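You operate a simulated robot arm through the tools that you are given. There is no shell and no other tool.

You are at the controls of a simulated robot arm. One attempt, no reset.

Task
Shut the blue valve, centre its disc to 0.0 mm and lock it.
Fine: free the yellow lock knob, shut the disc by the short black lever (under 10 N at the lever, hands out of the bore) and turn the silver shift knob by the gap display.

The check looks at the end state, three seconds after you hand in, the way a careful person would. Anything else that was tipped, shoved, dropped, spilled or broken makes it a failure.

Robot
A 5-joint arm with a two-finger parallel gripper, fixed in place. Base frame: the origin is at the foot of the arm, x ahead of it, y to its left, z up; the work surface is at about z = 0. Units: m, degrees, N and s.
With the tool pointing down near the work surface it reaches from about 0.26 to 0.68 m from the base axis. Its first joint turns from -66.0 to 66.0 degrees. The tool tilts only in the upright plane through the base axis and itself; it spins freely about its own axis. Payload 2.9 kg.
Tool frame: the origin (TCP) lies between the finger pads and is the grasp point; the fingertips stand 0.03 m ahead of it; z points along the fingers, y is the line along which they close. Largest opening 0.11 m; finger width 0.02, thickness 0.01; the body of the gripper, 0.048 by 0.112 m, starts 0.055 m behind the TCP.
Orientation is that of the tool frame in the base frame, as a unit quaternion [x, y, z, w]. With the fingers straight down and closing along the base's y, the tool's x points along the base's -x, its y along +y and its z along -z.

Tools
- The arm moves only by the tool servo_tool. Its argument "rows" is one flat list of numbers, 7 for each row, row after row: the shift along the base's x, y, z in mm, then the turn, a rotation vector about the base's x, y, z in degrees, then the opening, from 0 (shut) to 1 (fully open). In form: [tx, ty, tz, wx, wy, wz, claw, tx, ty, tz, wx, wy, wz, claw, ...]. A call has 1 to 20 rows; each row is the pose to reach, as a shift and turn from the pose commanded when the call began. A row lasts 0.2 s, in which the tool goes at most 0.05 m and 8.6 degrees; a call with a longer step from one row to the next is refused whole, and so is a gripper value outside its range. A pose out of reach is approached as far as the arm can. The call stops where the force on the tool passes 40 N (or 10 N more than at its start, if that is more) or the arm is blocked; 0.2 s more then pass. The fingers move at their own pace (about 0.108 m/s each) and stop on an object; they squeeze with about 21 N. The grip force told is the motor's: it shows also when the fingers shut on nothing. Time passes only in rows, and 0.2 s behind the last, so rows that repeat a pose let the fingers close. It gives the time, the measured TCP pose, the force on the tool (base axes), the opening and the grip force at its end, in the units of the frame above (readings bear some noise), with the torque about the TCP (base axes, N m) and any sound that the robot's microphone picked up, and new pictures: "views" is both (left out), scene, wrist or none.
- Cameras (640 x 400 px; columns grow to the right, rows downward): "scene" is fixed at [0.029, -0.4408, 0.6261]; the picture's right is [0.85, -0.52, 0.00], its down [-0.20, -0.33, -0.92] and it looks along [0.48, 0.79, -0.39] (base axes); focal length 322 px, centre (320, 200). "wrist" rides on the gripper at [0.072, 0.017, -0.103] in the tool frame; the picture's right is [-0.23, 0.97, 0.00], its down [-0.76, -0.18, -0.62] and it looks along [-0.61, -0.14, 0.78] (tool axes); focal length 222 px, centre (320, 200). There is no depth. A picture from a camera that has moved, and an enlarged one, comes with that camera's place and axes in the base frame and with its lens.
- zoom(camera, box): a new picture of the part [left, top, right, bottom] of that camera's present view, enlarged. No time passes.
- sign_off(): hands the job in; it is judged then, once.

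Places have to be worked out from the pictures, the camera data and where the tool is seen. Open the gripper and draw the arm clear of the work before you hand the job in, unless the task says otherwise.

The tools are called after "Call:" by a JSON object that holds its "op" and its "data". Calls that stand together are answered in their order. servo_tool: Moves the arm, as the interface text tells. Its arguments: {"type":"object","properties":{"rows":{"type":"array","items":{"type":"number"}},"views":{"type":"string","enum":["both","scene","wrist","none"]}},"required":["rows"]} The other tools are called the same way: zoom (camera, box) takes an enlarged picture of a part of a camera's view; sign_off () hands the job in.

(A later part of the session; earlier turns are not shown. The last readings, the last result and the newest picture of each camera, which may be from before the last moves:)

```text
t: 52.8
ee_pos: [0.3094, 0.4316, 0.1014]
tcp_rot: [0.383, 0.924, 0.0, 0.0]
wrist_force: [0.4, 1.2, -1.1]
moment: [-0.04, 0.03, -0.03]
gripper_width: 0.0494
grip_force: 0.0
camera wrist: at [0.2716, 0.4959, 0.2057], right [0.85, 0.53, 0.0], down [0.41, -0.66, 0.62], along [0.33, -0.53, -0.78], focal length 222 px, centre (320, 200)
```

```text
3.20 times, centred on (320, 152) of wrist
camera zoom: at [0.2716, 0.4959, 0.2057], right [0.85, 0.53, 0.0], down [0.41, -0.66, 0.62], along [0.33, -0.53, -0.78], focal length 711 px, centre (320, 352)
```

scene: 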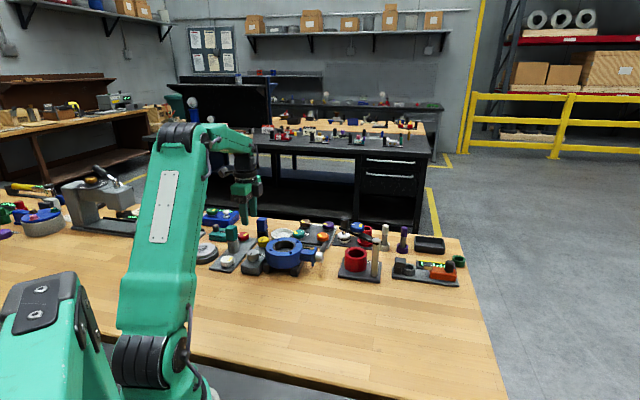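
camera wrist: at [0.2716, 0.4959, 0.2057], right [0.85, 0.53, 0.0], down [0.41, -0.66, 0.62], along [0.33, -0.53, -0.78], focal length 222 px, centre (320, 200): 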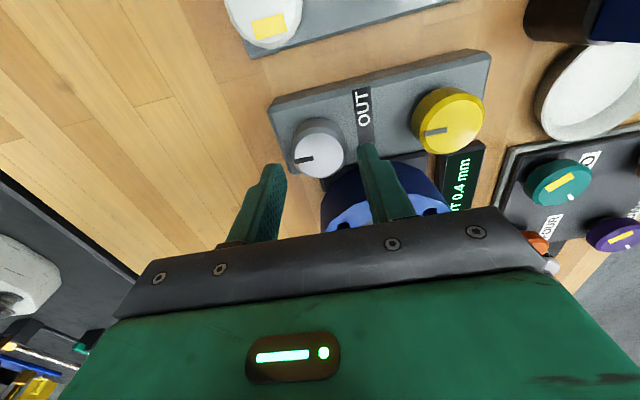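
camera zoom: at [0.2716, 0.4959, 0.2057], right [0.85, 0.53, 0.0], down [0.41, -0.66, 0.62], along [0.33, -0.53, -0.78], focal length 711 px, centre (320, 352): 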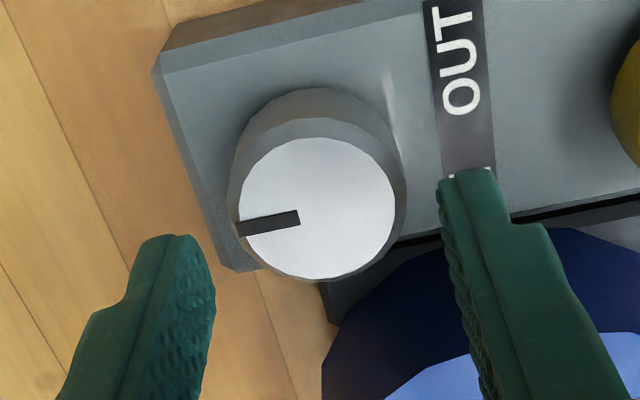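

The silver knob is centred to within about 2 mm. I'll apply the small correction, descend around it, and close to feel the centring.

Call:
{"op": "servo_tool", "data": {"rows": [-1.5, -2, -15, 0, 0, 0, 0.45, -1.5, -2, -28, 0, 0, 0, 0.45, -1.5, -2, -34, 0, 0, 0, 0.45, -1.5, -2, -34, 0, 0, 0, 0.4, -1.5, -2, -34, 0, 0, 0, 0.37], "views": "wrist"}}

Call:
{"op": "zoom", "data": {"camera": "wrist", "box": [230, 110, 430, 235]}}

```text
t: 54.0
ee_pos: [0.3088, 0.4307, 0.0691]
tcp_rot: [0.383, 0.924, 0.001, 0.001]
wrist_force: [5.2, 5.4, -2.4]
moment: [0.02, 0.07, 0.0]
gripper_width: 0.044
grip_force: 3.9
camera wrist: at [0.2696, 0.4944, 0.172], right [0.85, 0.53, 0.0], down [0.41, -0.67, 0.62], along [0.33, -0.53, -0.78], focal length 222 px, centre (320, 200)
```

wrist: 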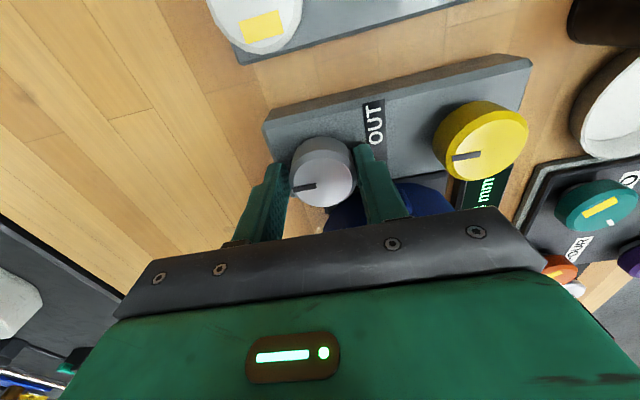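

```text
3.20 times, centred on (330, 172) of wrist
camera zoom: at [0.2696, 0.4944, 0.172], right [0.85, 0.53, 0.0], down [0.41, -0.67, 0.62], along [0.33, -0.53, -0.78], focal length 711 px, centre (288, 288)
```

zoom: 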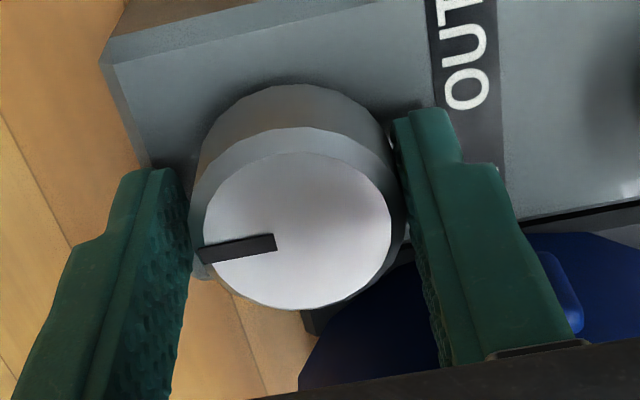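

The +45° side finger touches first, so the knob centre lies about 2 mm further that way. I'll shift accordingly and re-check.

Call:
{"op": "servo_tool", "data": {"rows": [0.9, 0.9, 0, 0, 0, 0, 0.4, 1.7, 1.7, 0, 0, 0, 0, 0.4, 1.7, 1.7, 0, 0, 0, 0, 0.38, 1.7, 1.7, 0, 0, 0, 0, 0.38], "views": "none"}}

```text
t: 55.0
ee_pos: [0.3098, 0.4313, 0.0681]
tcp_rot: [0.383, 0.924, -0.001, 0.0]
wrist_force: [-0.3, -0.5, 0.8]
moment: [-0.03, 0.01, -0.03]
gripper_width: 0.0419
grip_force: 0.0
```

There's now clearance on both sides at 42 mm. I'll spin the loosely open fingers −38° around the knob, so that a later counter-clockwise turn keeps the display in view.

Call:
{"op": "servo_tool", "data": {"rows": [0, 0, 0, 0, 0, -7.6, 0.41, 0, 0, 0, 0, 0, -15.2, 0.41, 0, 0, 0, 0, 0, -22.8, 0.41, 0, 0, 0, 0, 0, -30.4, 0.41, 0, 0, 0, 0, 0, -38, 0.41, 0, 0, 0, 0, 0, -38, 0.39], "views": "wrist"}}

Call:
{"op": "zoom", "data": {"camera": "wrist", "box": [440, 20, 640, 220]}}

```text
t: 56.4
ee_pos: [0.3094, 0.4319, 0.0687]
tcp_rot: [0.663, 0.748, 0.0, 0.0]
wrist_force: [0.0, 0.6, 0.0]
moment: [-0.01, 0.02, 0.0]
gripper_width: 0.043
grip_force: 0.1
camera wrist: at [0.3182, 0.5056, 0.1727], right [0.99, -0.11, 0.0], down [-0.08, -0.78, 0.62], along [-0.07, -0.62, -0.78], focal length 222 px, centre (320, 200)
```

wrist: 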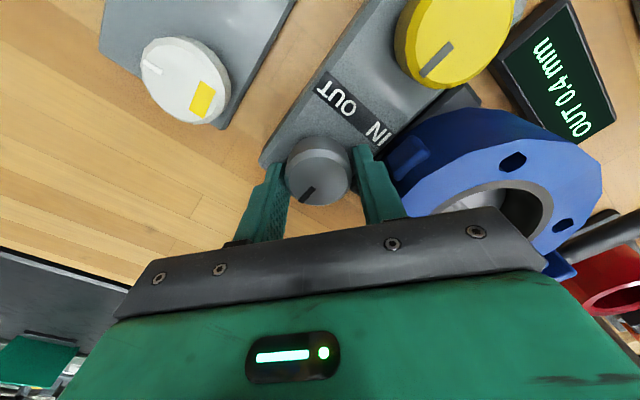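

```text
2.00 times, centred on (540, 120) of wrist
camera zoom: at [0.3182, 0.5056, 0.1727], right [0.99, -0.11, 0.0], down [-0.08, -0.78, 0.62], along [-0.07, -0.62, -0.78], focal length 444 px, centre (-120, 360)
```

zoom: 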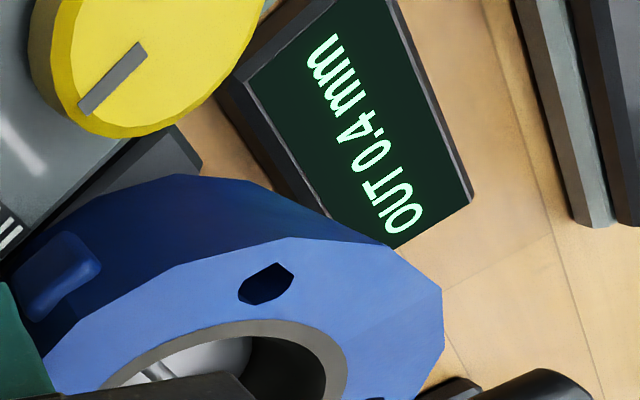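

The display is now readable while I'm at the knob. I'll close on the silver knob and check the side force.

Call:
{"op": "servo_tool", "data": {"rows": [0, 0, 0, 0, 0, 0, 0.36, 0, 0, 0, 0, 0, 0, 0.34, 0, 0, 0, 0, 0, 0, 0.34], "views": "none"}}

```text
t: 57.2
ee_pos: [0.3086, 0.432, 0.0698]
tcp_rot: [0.663, 0.749, 0.0, 0.0]
wrist_force: [-4.8, 0.5, 2.1]
moment: [-0.05, 0.08, -0.02]
gripper_width: 0.0395
grip_force: 3.0
```

Light one-sided contact in −x. I'll shift 0.6 mm and grip fully.

Call:
{"op": "servo_tool", "data": {"rows": [-0.6, 0, 0, 0, 0, 0, 0.34, -0.6, 0, 0, 0, 0, 0, 0.3, -0.6, 0, 0, 0, 0, 0, 0.3], "views": "none"}}

```text
t: 58.0
ee_pos: [0.3082, 0.4314, 0.0689]
tcp_rot: [0.662, 0.749, 0.0, 0.0]
wrist_force: [-6.0, -5.7, 6.3]
moment: [-0.22, 0.03, -0.01]
gripper_width: 0.039
grip_force: 45.1
```

Gripped at 39 mm with modest side force. Now a small counter-clockwise (toward IN) test turn of 6°, reading the display.

Call:
{"op": "servo_tool", "data": {"rows": [-0.2, -0.2, 0, 0, 0, 3, 0.3, -0.2, -0.2, 0, 0, 0, 6, 0.3, -0.2, -0.2, 0, 0, 0, 6, 0.3], "views": "wrist"}}

Call:
{"op": "zoom", "data": {"camera": "wrist", "box": [260, 20, 640, 220]}}

```text
t: 58.8
ee_pos: [0.3087, 0.4324, 0.0684]
tcp_rot: [0.623, 0.782, 0.0, -0.001]
wrist_force: [-3.2, -10.1, 4.8]
moment: [-0.15, -0.11, -0.02]
gripper_width: 0.0389
grip_force: 45.3
camera wrist: at [0.3101, 0.5062, 0.1723], right [1.0, 0.0, 0.0], down [0.0, -0.78, 0.62], along [0.0, -0.62, -0.78], focal length 222 px, centre (320, 200)
```

wrist: 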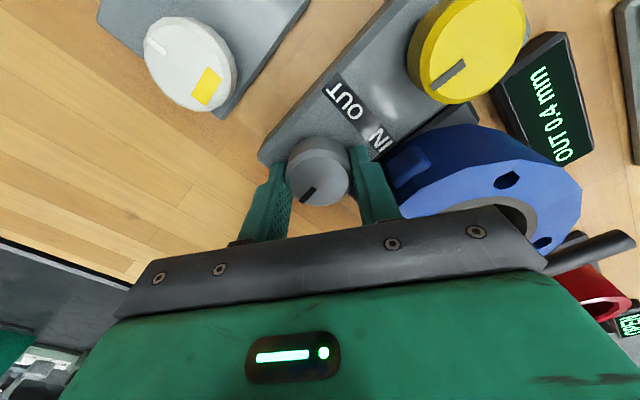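

```text
1.68 times, centred on (450, 120) of wrist
camera zoom: at [0.3101, 0.5062, 0.1723], right [1.0, 0.0, 0.0], down [0.0, -0.78, 0.62], along [0.0, -0.62, -0.78], focal length 374 px, centre (101, 335)
```

zoom: 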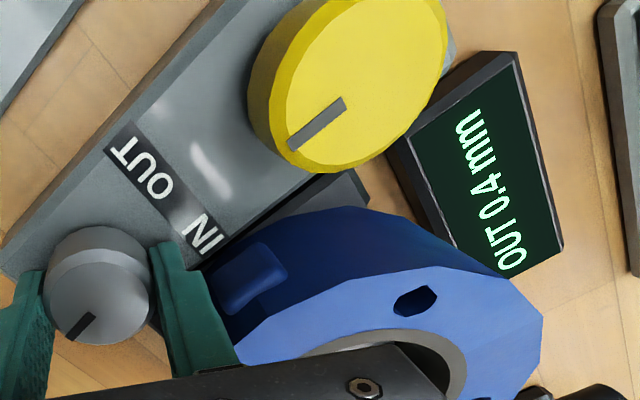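

Still 0.4 after 6°. I'll continue counter-clockwise another 10°.

Call:
{"op": "servo_tool", "data": {"rows": [0, -0.4, 0, 0, 0, 4, 0.3, 0, -0.4, 0, 0, 0, 7, 0.3, 0, -0.4, 0, 0, 0, 10, 0.3, 0, -0.4, 0, 0, 0, 10, 0.3], "views": "wrist"}}

Call:
{"op": "zoom", "data": {"camera": "wrist", "box": [260, 20, 640, 220]}}

```text
t: 59.8
ee_pos: [0.3088, 0.432, 0.0677]
tcp_rot: [0.551, 0.834, 0.001, -0.001]
wrist_force: [9.0, 3.1, -6.4]
moment: [-0.94, 0.23, 0.03]
gripper_width: 0.039
grip_force: 45.2
camera wrist: at [0.2973, 0.5049, 0.1725], right [0.99, 0.17, 0.0], down [0.13, -0.77, 0.62], along [0.11, -0.61, -0.78], focal length 222 px, centre (320, 200)
```

wrist: 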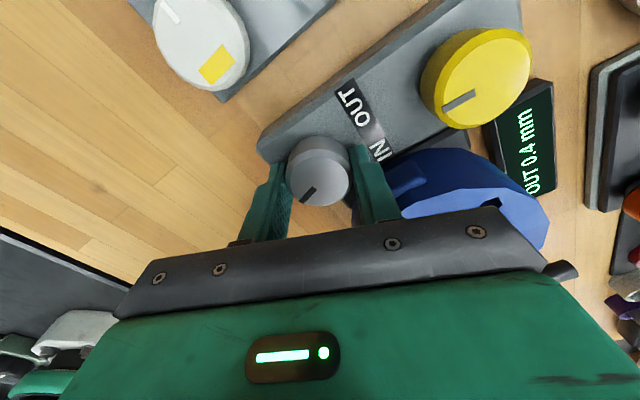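

```text
1.68 times, centred on (450, 120) of wrist
camera zoom: at [0.2973, 0.5049, 0.1725], right [0.99, 0.17, 0.0], down [0.13, -0.77, 0.62], along [0.11, -0.61, -0.78], focal length 374 px, centre (101, 335)
```

zoom: 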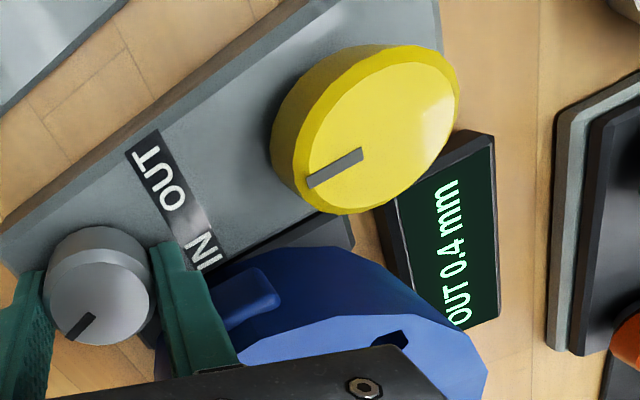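

Still 0.4 at 16° in, which may be backlash or a fine pitch. I'll continue 14° more.

Call:
{"op": "servo_tool", "data": {"rows": [0.4, 0.2, 0, 0, 0, 5, 0.3, 0.4, 0.2, 0, 0, 0, 10, 0.3, 0.4, 0.2, 0, 0, 0, 14, 0.3, 0.4, 0.2, 0, 0, 0, 14, 0.3], "views": "wrist"}}

Call:
{"op": "zoom", "data": {"camera": "wrist", "box": [260, 40, 640, 240]}}

```text
t: 60.8
ee_pos: [0.3098, 0.4322, 0.0681]
tcp_rot: [0.445, 0.895, 0.0, 0.0]
wrist_force: [17.2, 11.5, -16.6]
moment: [-0.08, 0.25, 0.01]
gripper_width: 0.0389
grip_force: 45.0
camera wrist: at [0.2804, 0.4999, 0.1725], right [0.91, 0.41, 0.0], down [0.32, -0.72, 0.62], along [0.25, -0.57, -0.78], focal length 222 px, centre (320, 200)
```

wrist: 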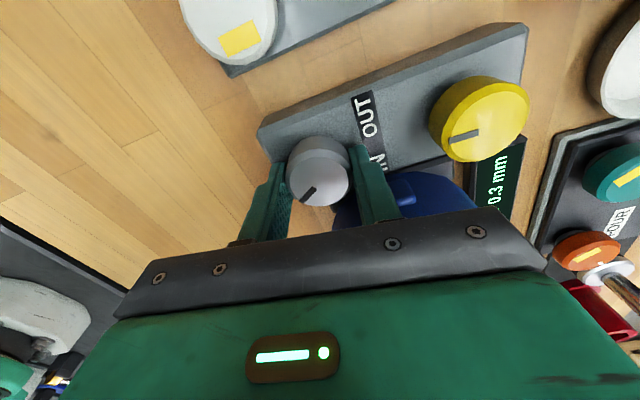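

```text
1.68 times, centred on (450, 140) of wrist
camera zoom: at [0.2804, 0.4999, 0.1725], right [0.91, 0.41, 0.0], down [0.32, -0.72, 0.62], along [0.25, -0.57, -0.78], focal length 374 px, centre (101, 301)
```

zoom: 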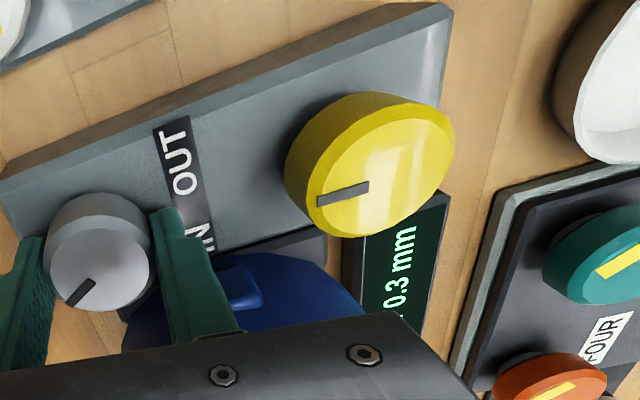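

Now it reads 0.3 after 30°, so counter-clockwise is IN and the direction is right. I'll loosen the fingers, spin back −34° for another stroke, and recentre on the side force.

Call:
{"op": "servo_tool", "data": {"rows": [0.6, 0.4, -0.3, 0, 0, 0, 0.3, 0.6, 0.4, -0.3, 0, 0, 0, 0.42, 0.6, 0.4, -0.3, 0, 0, 0, 0.42], "views": "none"}}

Call:
{"op": "servo_tool", "data": {"rows": [0, 0, 0, 0, 0, -7, 0.42, 0, 0, 0, 0, 0, -14, 0.42, 0, 0, 0, 0, 0, -21, 0.42, 0, 0, 0, 0, 0, -28, 0.42, 0, 0, 0, 0, 0, -35, 0.42, 0, 0, 0, 0, 0, -35, 0.42], "views": "wrist"}}

Call:
{"op": "zoom", "data": {"camera": "wrist", "box": [260, 20, 640, 220]}}

```text
t: 61.6
ee_pos: [0.3099, 0.4319, 0.0677]
tcp_rot: [0.446, 0.895, 0.0, 0.0]
wrist_force: [0.5, 1.1, 0.0]
moment: [0.04, -0.01, -0.01]
gripper_width: 0.0463
grip_force: 0.0
```

```text
t: 63.0
ee_pos: [0.3096, 0.4315, 0.0692]
tcp_rot: [0.695, 0.719, -0.001, 0.0]
wrist_force: [-0.4, 0.7, 0.5]
moment: [-0.01, -0.01, 0.02]
gripper_width: 0.046
grip_force: 0.1
camera wrist: at [0.3255, 0.5051, 0.172], right [0.98, -0.19, 0.0], down [-0.15, -0.77, 0.62], along [-0.12, -0.61, -0.78], focal length 222 px, centre (320, 200)
```

wrist: 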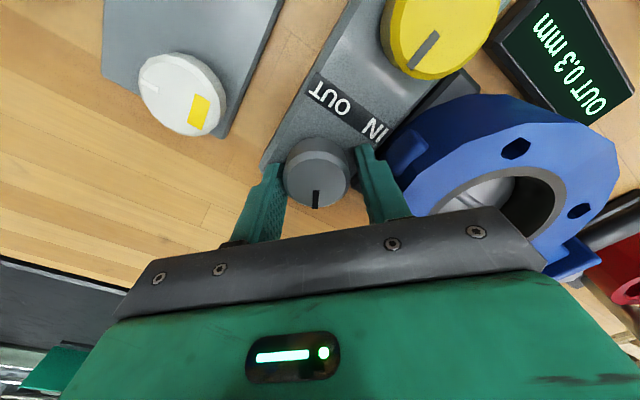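

```text
1.68 times, centred on (450, 120) of wrist
camera zoom: at [0.3255, 0.5051, 0.172], right [0.98, -0.19, 0.0], down [-0.15, -0.77, 0.62], along [-0.12, -0.61, -0.78], focal length 374 px, centre (101, 335)
```

zoom: 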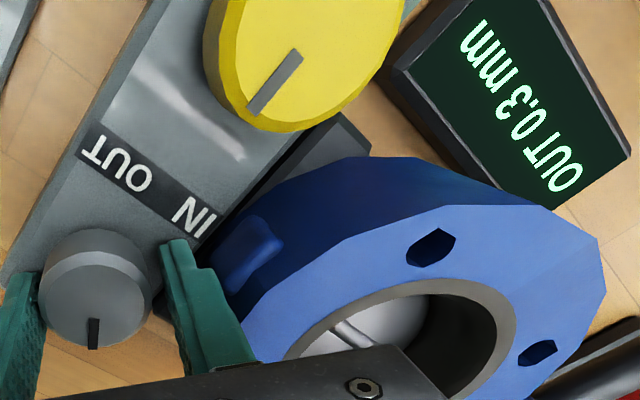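

The reading holds at OUT 0.3. I'll regrip and turn counter-clockwise again.

Call:
{"op": "servo_tool", "data": {"rows": [-0.6, 0, 0, 0, 0, 0, 0.37, -0.6, 0, 0, 0, 0, 0, 0.34, -0.6, 0, 0, 0, 0, 0, 0.3, -0.6, 0, 0, 0, 0, 0, 0.3], "views": "none"}}

```text
t: 64.0
ee_pos: [0.3077, 0.431, 0.0663]
tcp_rot: [0.694, 0.72, -0.001, 0.0]
wrist_force: [-16.6, 1.2, 4.7]
moment: [0.05, -0.27, -0.02]
gripper_width: 0.0399
grip_force: 45.1
```

The side force is −17 N in x; I'll relieve it while turning 12°.

Call:
{"op": "servo_tool", "data": {"rows": [-0.8, 0, 0, 0, 0, 0, 0.3, -0.8, 0, 0, 0, 0, 4, 0.3, -0.8, 0, 0, 0, 0, 8, 0.3, -0.8, 0, 0, 0, 0, 12, 0.3], "views": "wrist"}}

Call:
{"op": "zoom", "data": {"camera": "wrist", "box": [260, 20, 640, 220]}}

```text
t: 65.0
ee_pos: [0.3094, 0.4324, 0.0682]
tcp_rot: [0.615, 0.789, 0.0, 0.001]
wrist_force: [-5.8, 8.0, -8.1]
moment: [-0.83, 0.41, -0.06]
gripper_width: 0.0398
grip_force: 44.8
camera wrist: at [0.3086, 0.5063, 0.1716], right [1.0, 0.02, 0.0], down [0.01, -0.78, 0.62], along [0.01, -0.62, -0.78], focal length 222 px, centre (320, 200)
```

wrist: 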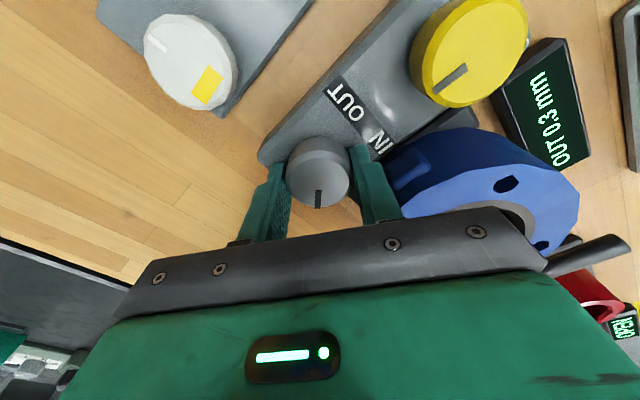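

```text
1.68 times, centred on (450, 120) of wrist
camera zoom: at [0.3086, 0.5063, 0.1716], right [1.0, 0.02, 0.0], down [0.01, -0.78, 0.62], along [0.01, -0.62, -0.78], focal length 374 px, centre (101, 335)
```

zoom: 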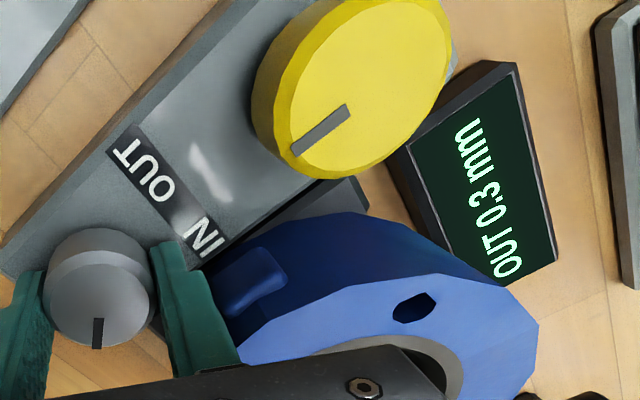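

The knob follows and it still reads 0.3. Continuing 12°.

Call:
{"op": "servo_tool", "data": {"rows": [0, 0.3, -0.2, 0, 0, 4, 0.3, 0, 0.3, -0.2, 0, 0, 8, 0.3, 0, 0.3, -0.2, 0, 0, 12, 0.3], "views": "wrist"}}

Call:
{"op": "zoom", "data": {"camera": "wrist", "box": [260, 20, 640, 220]}}

```text
t: 65.8
ee_pos: [0.3091, 0.4328, 0.0678]
tcp_rot: [0.529, 0.848, -0.001, 0.0]
wrist_force: [13.2, -1.1, -10.5]
moment: [-0.87, 0.33, -0.08]
gripper_width: 0.0395
grip_force: 45.4
camera wrist: at [0.2937, 0.5046, 0.1716], right [0.98, 0.22, 0.0], down [0.17, -0.76, 0.62], along [0.14, -0.61, -0.78], focal length 222 px, centre (320, 200)
```

wrist: 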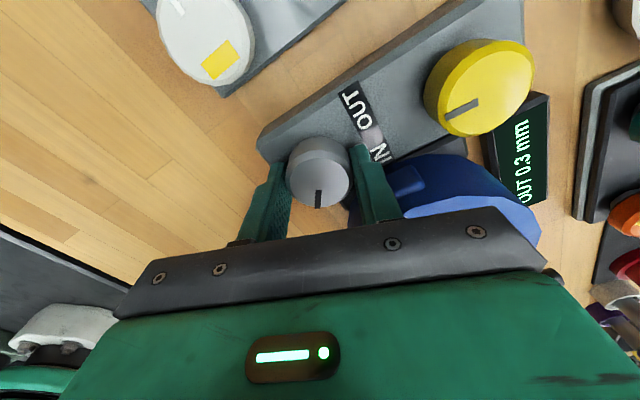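

```text
1.68 times, centred on (450, 120) of wrist
camera zoom: at [0.2937, 0.5046, 0.1716], right [0.98, 0.22, 0.0], down [0.17, -0.76, 0.62], along [0.14, -0.61, -0.78], focal length 374 px, centre (101, 335)
```

zoom: 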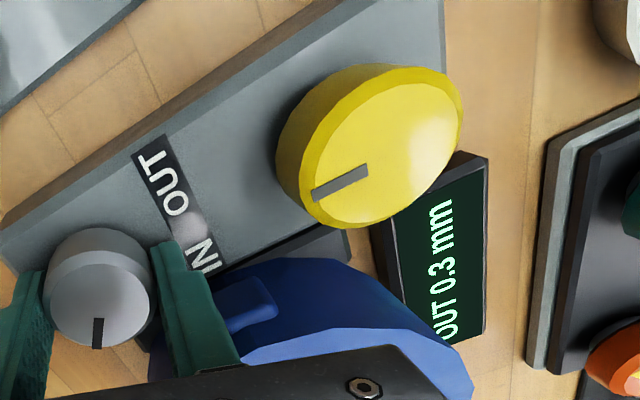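

54° in total and still 0.3. Another 12°, with a small centring correction.

Call:
{"op": "servo_tool", "data": {"rows": [0.6, 0, -0.3, 0, 0, 4, 0.3, 0.6, 0, -0.3, 0, 0, 8, 0.3, 0.6, 0, -0.3, 0, 0, 12, 0.3], "views": "wrist"}}

Call:
{"op": "zoom", "data": {"camera": "wrist", "box": [260, 40, 640, 240]}}

```text
t: 66.6
ee_pos: [0.3088, 0.4326, 0.0674]
tcp_rot: [0.439, 0.899, 0.001, 0.0]
wrist_force: [19.7, -5.4, -3.9]
moment: [-0.81, 0.34, -0.08]
gripper_width: 0.0397
grip_force: 44.6
camera wrist: at [0.2792, 0.4997, 0.1717], right [0.91, 0.42, 0.0], down [0.33, -0.71, 0.62], along [0.26, -0.56, -0.78], focal length 222 px, centre (320, 200)
```

wrist: 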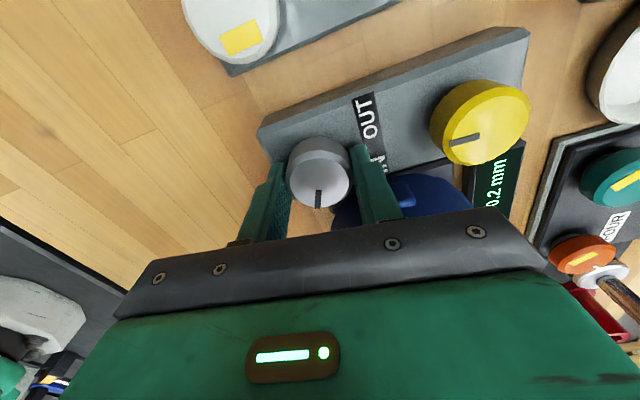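

```text
1.68 times, centred on (450, 140) of wrist
camera zoom: at [0.2792, 0.4997, 0.1717], right [0.91, 0.42, 0.0], down [0.33, -0.71, 0.62], along [0.26, -0.56, -0.78], focal length 374 px, centre (101, 301)
```

zoom: 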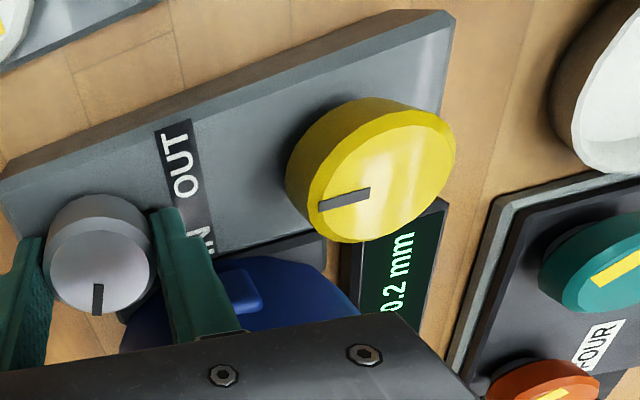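

Now OUT 0.2 at 66°, which is roughly 36° per 0.1 mm, so about 80° more is needed. I'll loosen, spin back and regrip.

Call:
{"op": "servo_tool", "data": {"rows": [0.6, -0.2, 0, 0, 0, 0, 0.3, 0.6, -0.2, 0, 0, 0, 0, 0.42, 0.6, -0.2, 0, 0, 0, 0, 0.42, 0.6, -0.2, 0, 0, 0, -7, 0.42, 0.6, -0.2, 0, 0, 0, -14, 0.42, 0.6, -0.2, 0, 0, 0, -21, 0.42, 0.6, -0.2, 0, 0, 0, -28, 0.42, 0.6, -0.2, 0, 0, 0, -35, 0.42, 0.6, -0.2, 0, 0, 0, -35, 0.42], "views": "wrist"}}

Call:
{"op": "zoom", "data": {"camera": "wrist", "box": [260, 20, 640, 220]}}

```text
t: 68.6
ee_pos: [0.3088, 0.432, 0.0678]
tcp_rot: [0.689, 0.725, 0.0, 0.0]
wrist_force: [-0.3, -0.2, -0.1]
moment: [0.02, -0.08, -0.01]
gripper_width: 0.0464
grip_force: 0.1
camera wrist: at [0.3235, 0.5052, 0.1715], right [0.98, -0.18, 0.0], down [-0.14, -0.77, 0.62], along [-0.11, -0.61, -0.78], focal length 222 px, centre (320, 200)
```

wrist: 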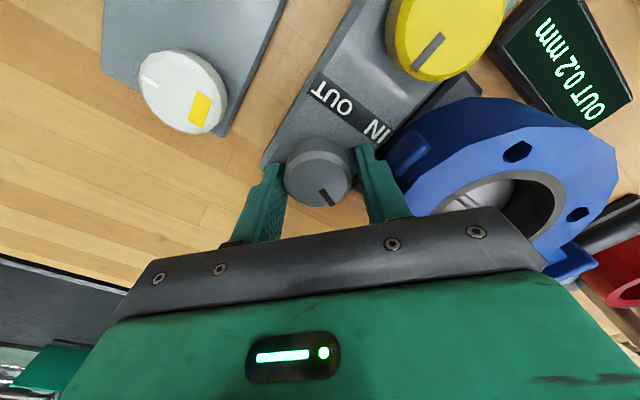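

```text
1.68 times, centred on (450, 120) of wrist
camera zoom: at [0.3235, 0.5052, 0.1715], right [0.98, -0.18, 0.0], down [-0.14, -0.77, 0.62], along [-0.11, -0.61, -0.78], focal length 374 px, centre (101, 335)
```

zoom: 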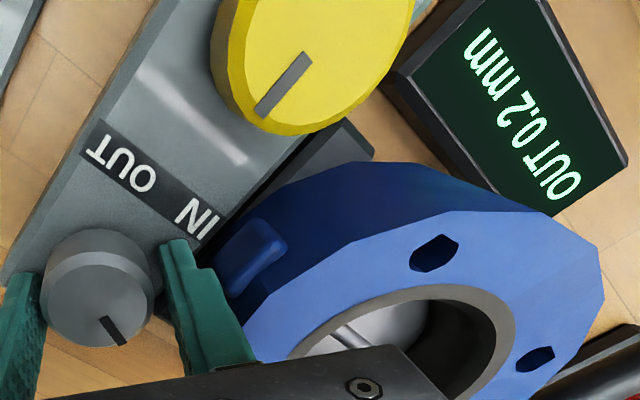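

Holding at OUT 0.2. I'll regrip with a −1 mm x correction and turn 24°.

Call:
{"op": "servo_tool", "data": {"rows": [-1, 0, 0, 0, 0, 0, 0.37, -1, 0, 0, 0, 0, 0, 0.34, -1, 0, 0, 0, 0, 0, 0.3, -1, 0, 0, 0, 0, 0, 0.3, -1, 0, 0, 0, 0, 4, 0.3, -1, 0, 0, 0, 0, 8, 0.3], "views": "none"}}

Call:
{"op": "servo_tool", "data": {"rows": [0, 0, 0, 0, 0, 4, 0.3, 0, 0, 0, 0, 0, 8, 0.3, 0, 0, 0, 0, 0, 12, 0.3, 0, 0, 0, 0, 0, 16, 0.3], "views": "wrist"}}

Call:
{"op": "zoom", "data": {"camera": "wrist", "box": [260, 20, 640, 220]}}

```text
t: 70.0
ee_pos: [0.3077, 0.4318, 0.0683]
tcp_rot: [0.636, 0.772, 0.0, -0.001]
wrist_force: [9.8, 2.5, -7.9]
moment: [-0.17, 0.29, -0.07]
gripper_width: 0.0397
grip_force: 44.6
```

```text
t: 71.0
ee_pos: [0.3095, 0.4315, 0.0668]
tcp_rot: [0.523, 0.853, 0.0, 0.0]
wrist_force: [21.7, -4.9, -8.3]
moment: [-0.53, 0.2, -0.1]
gripper_width: 0.0397
grip_force: 45.5
camera wrist: at [0.2925, 0.5043, 0.1715], right [0.97, 0.24, 0.0], down [0.19, -0.76, 0.62], along [0.15, -0.6, -0.78], focal length 222 px, centre (320, 200)
```

wrist: 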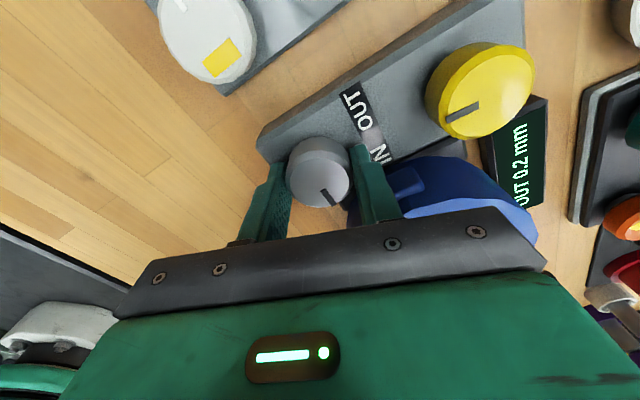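

```text
1.68 times, centred on (450, 120) of wrist
camera zoom: at [0.2925, 0.5043, 0.1715], right [0.97, 0.24, 0.0], down [0.19, -0.76, 0.62], along [0.15, -0.6, -0.78], focal length 374 px, centre (101, 335)
```

zoom: 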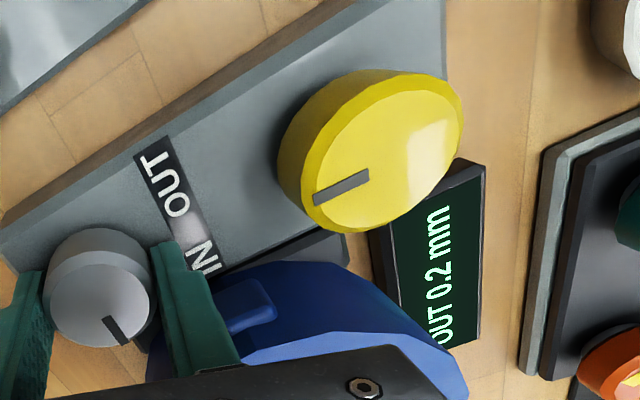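

90° total, reads 0.2. I'll relieve the +x force and turn 12° more.

Call:
{"op": "servo_tool", "data": {"rows": [0.8, -0.2, 0, 0, 0, 0, 0.3, 0.8, -0.2, 0, 0, 0, 4, 0.3, 0.8, -0.2, 0, 0, 0, 8, 0.3, 0.8, -0.2, 0, 0, 0, 12, 0.3], "views": "wrist"}}

Call:
{"op": "zoom", "data": {"camera": "wrist", "box": [260, 40, 640, 240]}}

```text
t: 72.0
ee_pos: [0.3096, 0.4322, 0.0683]
tcp_rot: [0.43, 0.903, 0.001, 0.001]
wrist_force: [23.1, -1.2, -5.6]
moment: [-0.49, 0.18, -0.09]
gripper_width: 0.0394
grip_force: 45.0
camera wrist: at [0.2779, 0.4991, 0.1715], right [0.9, 0.44, 0.0], down [0.34, -0.7, 0.62], along [0.27, -0.56, -0.78], focal length 222 px, centre (320, 200)
```

wrist: 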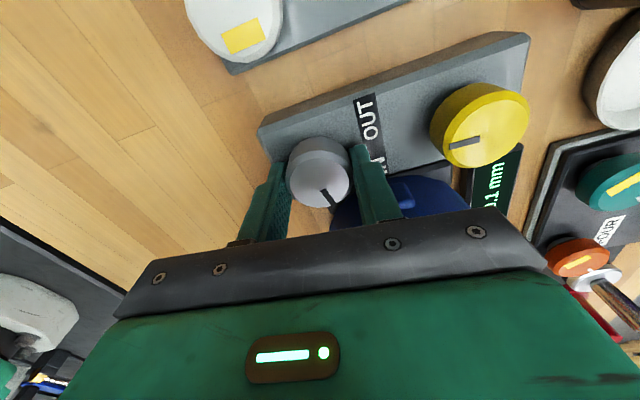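

```text
1.68 times, centred on (450, 140) of wrist
camera zoom: at [0.2779, 0.4991, 0.1715], right [0.9, 0.44, 0.0], down [0.34, -0.7, 0.62], along [0.27, -0.56, -0.78], focal length 374 px, centre (101, 301)
```

zoom: 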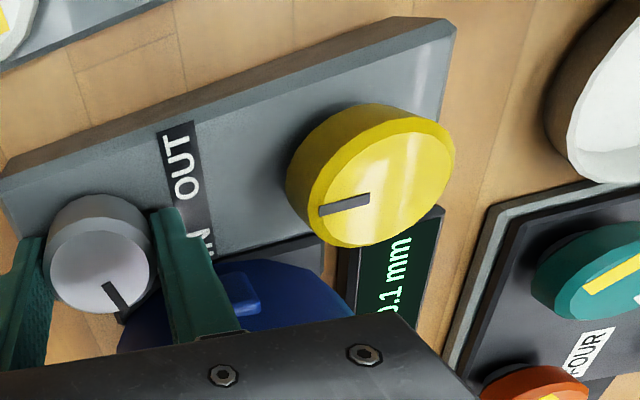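

OUT 0.1 at 102°, consistent with 36° per 0.1 mm, so the zero point should be near 150°. I'll loosen, spin back and regrip for the final stroke.

Call:
{"op": "servo_tool", "data": {"rows": [0.6, 0, 0, 0, 0, 0, 0.3, 0.6, 0, 0, 0, 0, 0, 0.42, 0.6, 0, 0, 0, 0, 0, 0.42, 0.6, 0, 0, 0, 0, -7, 0.42, 0.6, 0, 0, 0, 0, -14, 0.42, 0.6, 0, 0, 0, 0, -21, 0.42, 0.6, 0, 0, 0, 0, -28, 0.42, 0.6, 0, 0, 0, 0, -35, 0.42, 0.6, 0, 0, 0, 0, -42, 0.42, 0.6, 0, 0, 0, 0, -48, 0.42, 0.6, 0, 0, 0, 0, -48, 0.42], "views": "wrist"}}

Call:
{"op": "zoom", "data": {"camera": "wrist", "box": [260, 0, 640, 200]}}

```text
t: 74.4
ee_pos: [0.3092, 0.4313, 0.0669]
tcp_rot: [0.761, 0.649, 0.0, -0.001]
wrist_force: [0.1, 0.6, -0.5]
moment: [-0.01, 0.02, -0.02]
gripper_width: 0.0461
grip_force: 0.0
camera wrist: at [0.3386, 0.5005, 0.1712], right [0.93, -0.38, 0.0], down [-0.3, -0.72, 0.62], along [-0.24, -0.58, -0.78], focal length 222 px, centre (320, 200)
```

wrist: 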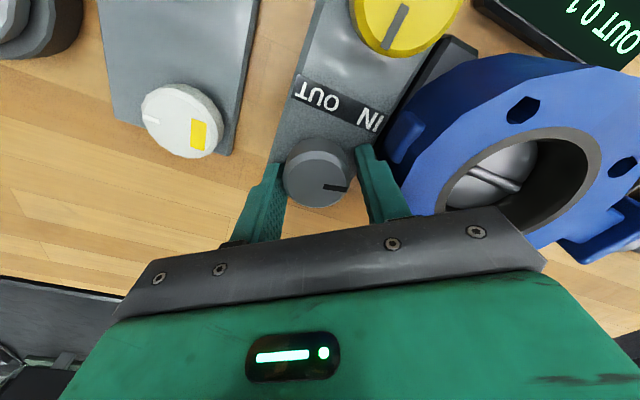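

```text
1.68 times, centred on (450, 100) of wrist
camera zoom: at [0.3386, 0.5005, 0.1712], right [0.93, -0.38, 0.0], down [-0.3, -0.72, 0.62], along [-0.24, -0.58, -0.78], focal length 374 px, centre (101, 368)
```

zoom: 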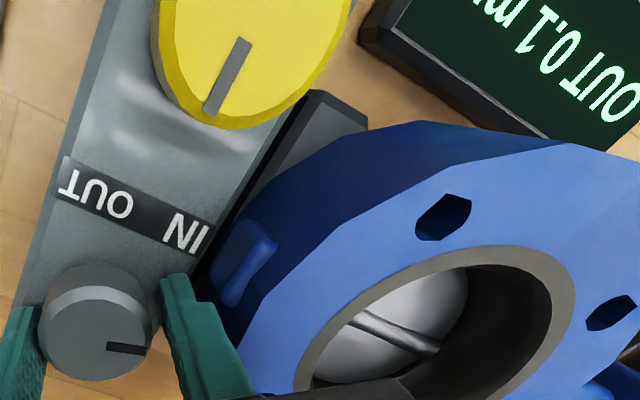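

Reads OUT 0.1. I'll regrip and turn toward zero in steps.

Call:
{"op": "servo_tool", "data": {"rows": [-1.2, 0, 0, 0, 0, 0, 0.37, -1.2, 0, 0, 0, 0, 0, 0.34, -1.2, 0, 0, 0, 0, 0, 0.3, -1.2, 0, 0, 0, 0, 0, 0.3, -1.2, 0, 0, 0, 0, 4, 0.3, -1.2, 0, 0, 0, 0, 8, 0.3], "views": "none"}}

Call:
{"op": "servo_tool", "data": {"rows": [0, 0, 0, 0, 0, 4, 0.3, 0, 0, 0, 0, 0, 8, 0.3, 0.2, 0, 0, 0, 0, 12, 0.3, 0.4, 0, 0, 0, 0, 16, 0.3], "views": "wrist"}}

Call:
{"op": "zoom", "data": {"camera": "wrist", "box": [260, 20, 640, 220]}}

```text
t: 75.8
ee_pos: [0.3084, 0.4325, 0.0675]
tcp_rot: [0.713, 0.701, -0.001, -0.001]
wrist_force: [-14.0, -3.8, -0.4]
moment: [1.17, -0.66, -0.05]
gripper_width: 0.0398
grip_force: 45.1
```

```text
t: 76.8
ee_pos: [0.3091, 0.4315, 0.067]
tcp_rot: [0.608, 0.794, -0.002, 0.001]
wrist_force: [-6.0, -4.4, -0.8]
moment: [-1.15, -0.18, -0.04]
gripper_width: 0.0398
grip_force: 45.1
camera wrist: at [0.3076, 0.5061, 0.1711], right [1.0, 0.03, 0.0], down [0.03, -0.78, 0.62], along [0.02, -0.62, -0.78], focal length 222 px, centre (320, 200)
```

wrist: 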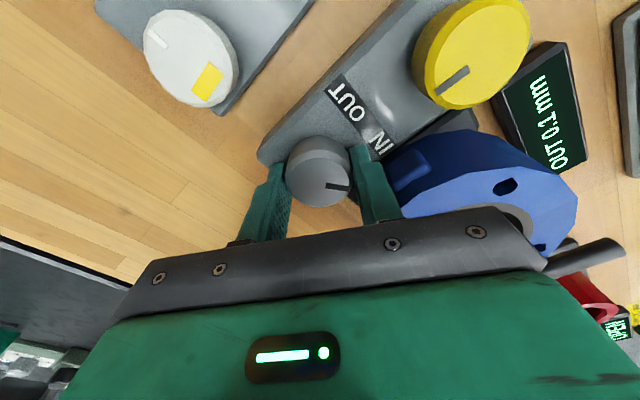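

```text
1.68 times, centred on (450, 120) of wrist
camera zoom: at [0.3076, 0.5061, 0.1711], right [1.0, 0.03, 0.0], down [0.03, -0.78, 0.62], along [0.02, -0.62, -0.78], focal length 374 px, centre (101, 335)
```

zoom: 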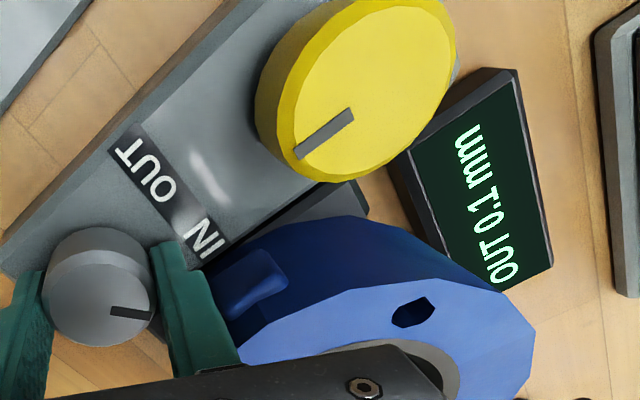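

At 126° it still shows 0.1 (about 0.07 expected). Now 4° steps to find the 0.0 changeover.

Call:
{"op": "servo_tool", "data": {"rows": [0, 0, 0, 0, 0, 2, 0.3, 0, 0, 0, 0, 0, 4, 0.3], "views": "none"}}

Call:
{"op": "zoom", "data": {"camera": "wrist", "box": [440, 30, 640, 230]}}

```text
t: 77.4
ee_pos: [0.3105, 0.4312, 0.0671]
tcp_rot: [0.581, 0.814, -0.001, -0.001]
wrist_force: [-3.5, -11.9, -0.4]
moment: [-0.33, -0.3, -0.05]
gripper_width: 0.0399
grip_force: 45.6
```

```text
2.00 times, centred on (540, 130) of wrist
camera zoom: at [0.3026, 0.5057, 0.1711], right [0.99, 0.1, 0.0], down [0.08, -0.78, 0.62], along [0.06, -0.62, -0.78], focal length 444 px, centre (-120, 340)
```

zoom: 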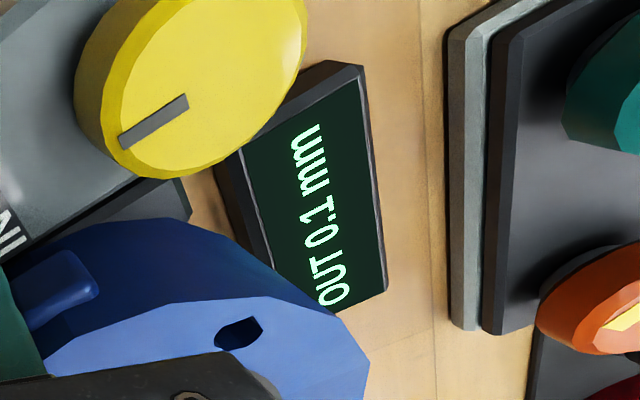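

130° and still 0.1. Another 4°.

Call:
{"op": "servo_tool", "data": {"rows": [0, -0.3, 0, 0, 0, 2, 0.3, 0, -0.3, 0, 0, 0, 4, 0.3], "views": "none"}}

Call:
{"op": "zoom", "data": {"camera": "wrist", "box": [440, 30, 640, 230]}}

```text
t: 78.0
ee_pos: [0.3088, 0.4318, 0.0669]
tcp_rot: [0.552, 0.834, 0.001, 0.0]
wrist_force: [8.0, -5.0, -7.0]
moment: [-1.23, 0.38, -0.05]
gripper_width: 0.0399
grip_force: 44.8
```

```text
2.00 times, centred on (540, 130) of wrist
camera zoom: at [0.2975, 0.5049, 0.1712], right [0.99, 0.17, 0.0], down [0.13, -0.77, 0.62], along [0.11, -0.61, -0.78], focal length 444 px, centre (-120, 340)
```

zoom: 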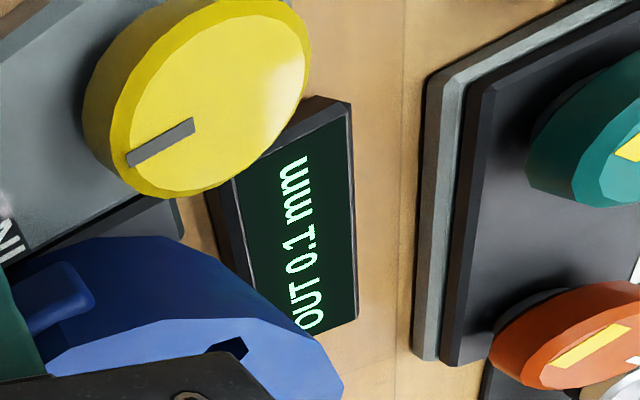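

Still 0.1 at 134°. Another 4°.

Call:
{"op": "servo_tool", "data": {"rows": [0.3, 0, 0, 0, 0, 2, 0.3, 0.3, 0, 0, 0, 0, 4, 0.3], "views": "none"}}

Call:
{"op": "zoom", "data": {"camera": "wrist", "box": [440, 30, 640, 230]}}

```text
t: 78.6
ee_pos: [0.309, 0.4311, 0.0675]
tcp_rot: [0.523, 0.852, 0.001, 0.0]
wrist_force: [11.7, 3.1, -13.5]
moment: [-0.89, 0.37, -0.12]
gripper_width: 0.0397
grip_force: 45.0
```

```text
2.00 times, centred on (540, 130) of wrist
camera zoom: at [0.2925, 0.5038, 0.1713], right [0.97, 0.24, 0.0], down [0.19, -0.76, 0.62], along [0.15, -0.6, -0.78], focal length 444 px, centre (-120, 340)
```

zoom: 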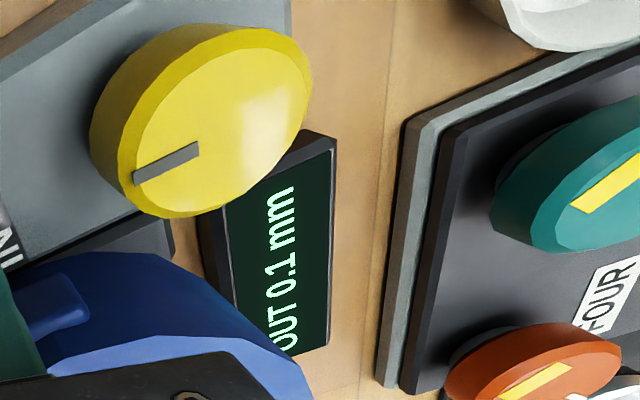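

Still 0.1 at 138°. Continuing 4°.

Call:
{"op": "servo_tool", "data": {"rows": [0.4, 0, -0.2, 0, 0, 2, 0.3, 0.4, 0, -0.2, 0, 0, 4, 0.3], "views": "none"}}

Call:
{"op": "zoom", "data": {"camera": "wrist", "box": [400, 50, 600, 250]}}

```text
t: 79.2
ee_pos: [0.3089, 0.432, 0.0671]
tcp_rot: [0.492, 0.871, 0.0, -0.001]
wrist_force: [3.3, -3.6, -10.5]
moment: [0.77, -0.44, -0.03]
gripper_width: 0.0401
grip_force: 44.7
```

```text
2.00 times, centred on (500, 150) of wrist
camera zoom: at [0.2877, 0.5026, 0.1712], right [0.95, 0.31, 0.0], down [0.24, -0.74, 0.62], along [0.19, -0.59, -0.78], focal length 444 px, centre (-40, 300)
```

zoom: 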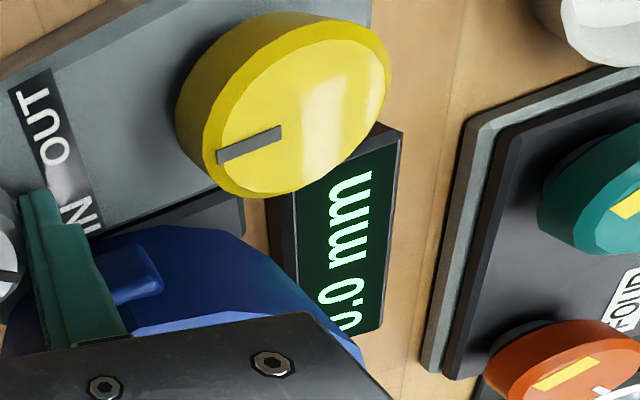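

The display flipped to 0.0 mm at about 142°. To sit in the middle of the 0.0 band (36–40° wide), I'll turn another 16° and verify.

Call:
{"op": "servo_tool", "data": {"rows": [0.2, 0, -0.2, 0, 0, 4, 0.3, 0.3, 0, -0.2, 0, 0, 8, 0.3, 0.4, 0, -0.2, 0, 0, 12, 0.3, 0.4, 0, -0.2, 0, 0, 16, 0.3], "views": "wrist"}}

Call:
{"op": "zoom", "data": {"camera": "wrist", "box": [400, 70, 600, 270]}}

```text
t: 80.2
ee_pos: [0.3097, 0.4321, 0.0672]
tcp_rot: [0.367, 0.93, 0.001, 0.0]
wrist_force: [4.5, -1.7, -2.7]
moment: [-0.02, 0.1, -0.06]
gripper_width: 0.0398
grip_force: 45.1
camera wrist: at [0.2696, 0.4939, 0.1713], right [0.83, 0.56, 0.0], down [0.44, -0.65, 0.62], along [0.35, -0.52, -0.78], focal length 222 px, centre (320, 200)
```

wrist: 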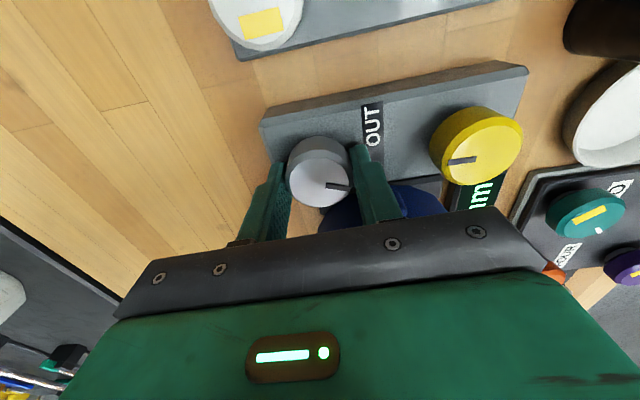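

```text
2.00 times, centred on (500, 170) of wrist
camera zoom: at [0.2696, 0.4939, 0.1713], right [0.83, 0.56, 0.0], down [0.44, -0.65, 0.62], along [0.35, -0.52, -0.78], focal length 444 px, centre (-40, 260)
```

zoom: 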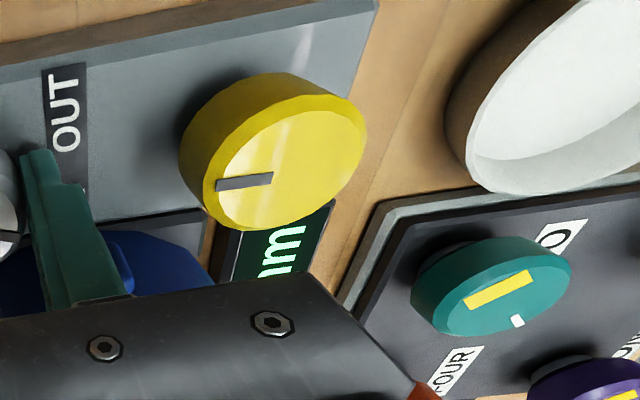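

The side force is low. I'll release the silver knob, lift straight up, and read the display.

Call:
{"op": "servo_tool", "data": {"rows": [0, 0, 0, 0, 0, 0, 0.42, 0, 0, 0, 0, 0, 0, 0.45, 0, 0, 10, 0, 0, 0, 0.45, 0, 0, 40, 0, 0, 0, 0.45, 0, 0, 80, 0, 0, 0, 0.45, 0, 0, 120, 0, 0, 0, 0.45, 0, 0, 140, 0, 0, 0, 0.45, 0, 0, 140, 0, 0, 0, 0.45], "views": "wrist"}}

Call:
{"op": "zoom", "data": {"camera": "wrist", "box": [240, 40, 480, 210]}}

```text
t: 82.0
ee_pos: [0.3107, 0.431, 0.2092]
tcp_rot: [0.366, 0.931, 0.0, 0.0]
wrist_force: [-0.4, -1.1, 0.3]
moment: [0.04, -0.02, -0.01]
gripper_width: 0.0495
grip_force: 0.1
camera wrist: at [0.2702, 0.4925, 0.3127], right [0.83, 0.56, 0.0], down [0.44, -0.65, 0.62], along [0.35, -0.52, -0.78], focal length 222 px, centre (320, 200)
```

wrist: 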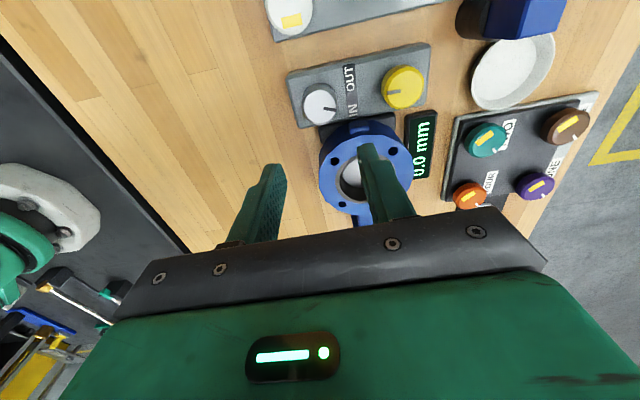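

```text
2.35 times, centred on (360, 125) of wrist
camera zoom: at [0.2702, 0.4925, 0.3127], right [0.83, 0.56, 0.0], down [0.44, -0.65, 0.62], along [0.35, -0.52, -0.78], focal length 523 px, centre (226, 376)
```

zoom: 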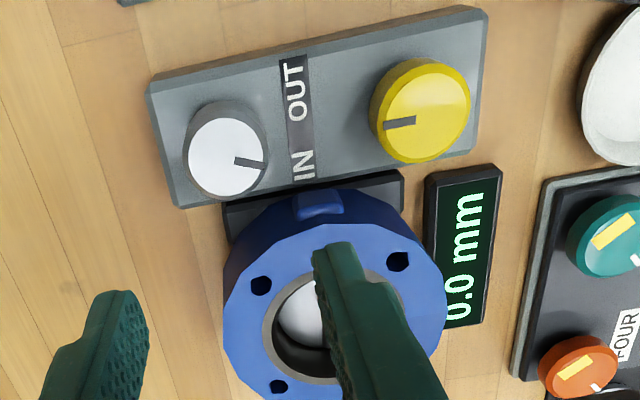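

The display reads 0.0 mm with the disc shut. Now to lock: I'll move over the yellow knob, whose previously gripped centre was about (0.3697, 0.4945), and descend around it.

Call:
{"op": "servo_tool", "data": {"rows": [20, 21, 0, 0, 0, 0, 0.55, 40, 42, 0, 0, 0, 0, 0.55, 58.4, 63.5, 0, 0, 0, 0, 0.55, 58.4, 63.5, -40, 0, 0, 0, 0.55, 58.4, 63.5, -80, 0, 0, 0, 0.55, 58.4, 63.5, -110, 0, 0, 0, 0.55, 58.4, 63.5, -110, 0, 0, 0, 0.55], "views": "wrist"}}

Call:
{"op": "zoom", "data": {"camera": "wrist", "box": [220, 90, 420, 215]}}

```text
t: 83.6
ee_pos: [0.367, 0.4971, 0.0963]
tcp_rot: [0.366, 0.931, 0.0, 0.0]
wrist_force: [-0.1, 0.5, -0.2]
moment: [-0.01, 0.06, 0.04]
gripper_width: 0.0606
grip_force: 0.0
camera wrist: at [0.3281, 0.5588, 0.2007], right [0.83, 0.56, 0.0], down [0.44, -0.65, 0.62], along [0.35, -0.52, -0.78], focal length 222 px, centre (320, 200)
```

wrist: 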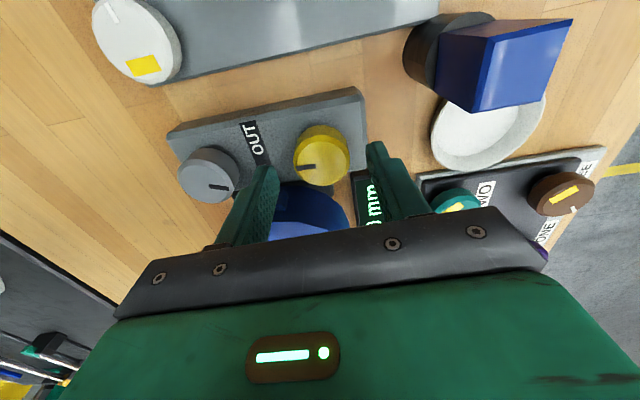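

```text
3.20 times, centred on (320, 152) of wrist
camera zoom: at [0.3281, 0.5588, 0.2007], right [0.83, 0.56, 0.0], down [0.44, -0.65, 0.62], along [0.35, -0.52, -0.78], focal length 711 px, centre (320, 352)
```

zoom: 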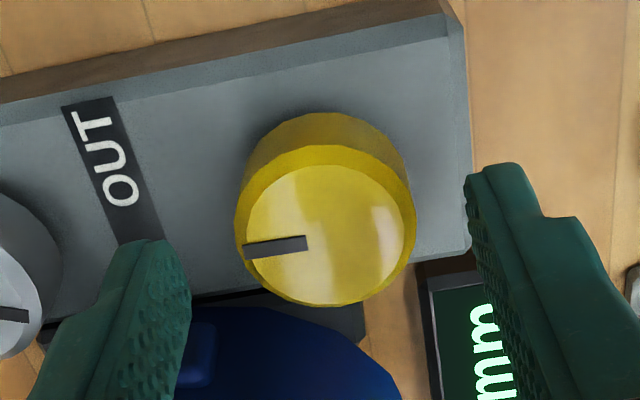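

The knob is centred within about 1–2 mm. I'll descend the rest and close gently to feel the centring.

Call:
{"op": "servo_tool", "data": {"rows": [0.8, -0.5, -15, 0, 0, 0, 0.55, 0.8, -0.5, -26, 0, 0, 0, 0.5, 0.8, -0.5, -31, 0, 0, 0, 0.45, 0.8, -0.5, -31, 0, 0, 0, 0.4, 0.8, -0.5, -31, 0, 0, 0, 0.38, 0.8, -0.5, -31, 0, 0, 0, 0.38], "views": "none"}}

```text
t: 85.0
ee_pos: [0.3705, 0.496, 0.0654]
tcp_rot: [0.367, 0.93, 0.0, 0.0]
wrist_force: [-0.3, 0.4, -0.2]
moment: [0.01, 0.02, -0.03]
gripper_width: 0.0417
grip_force: 0.1
```

Clear on both sides at 41.7 mm. Now gripping.

Call:
{"op": "servo_tool", "data": {"rows": [0, 0, 0, 0, 0, 0, 0.36, 0, 0, 0, 0, 0, 0, 0.33, 0, 0, 0, 0, 0, 0, 0.3, 0, 0, 0, 0, 0, 0, 0.3], "views": "none"}}

```text
t: 86.0
ee_pos: [0.3691, 0.4953, 0.0654]
tcp_rot: [0.367, 0.93, 0.002, 0.001]
wrist_force: [13.9, 15.5, -8.4]
moment: [-0.27, 0.3, -0.02]
gripper_width: 0.0399
grip_force: 44.7
```

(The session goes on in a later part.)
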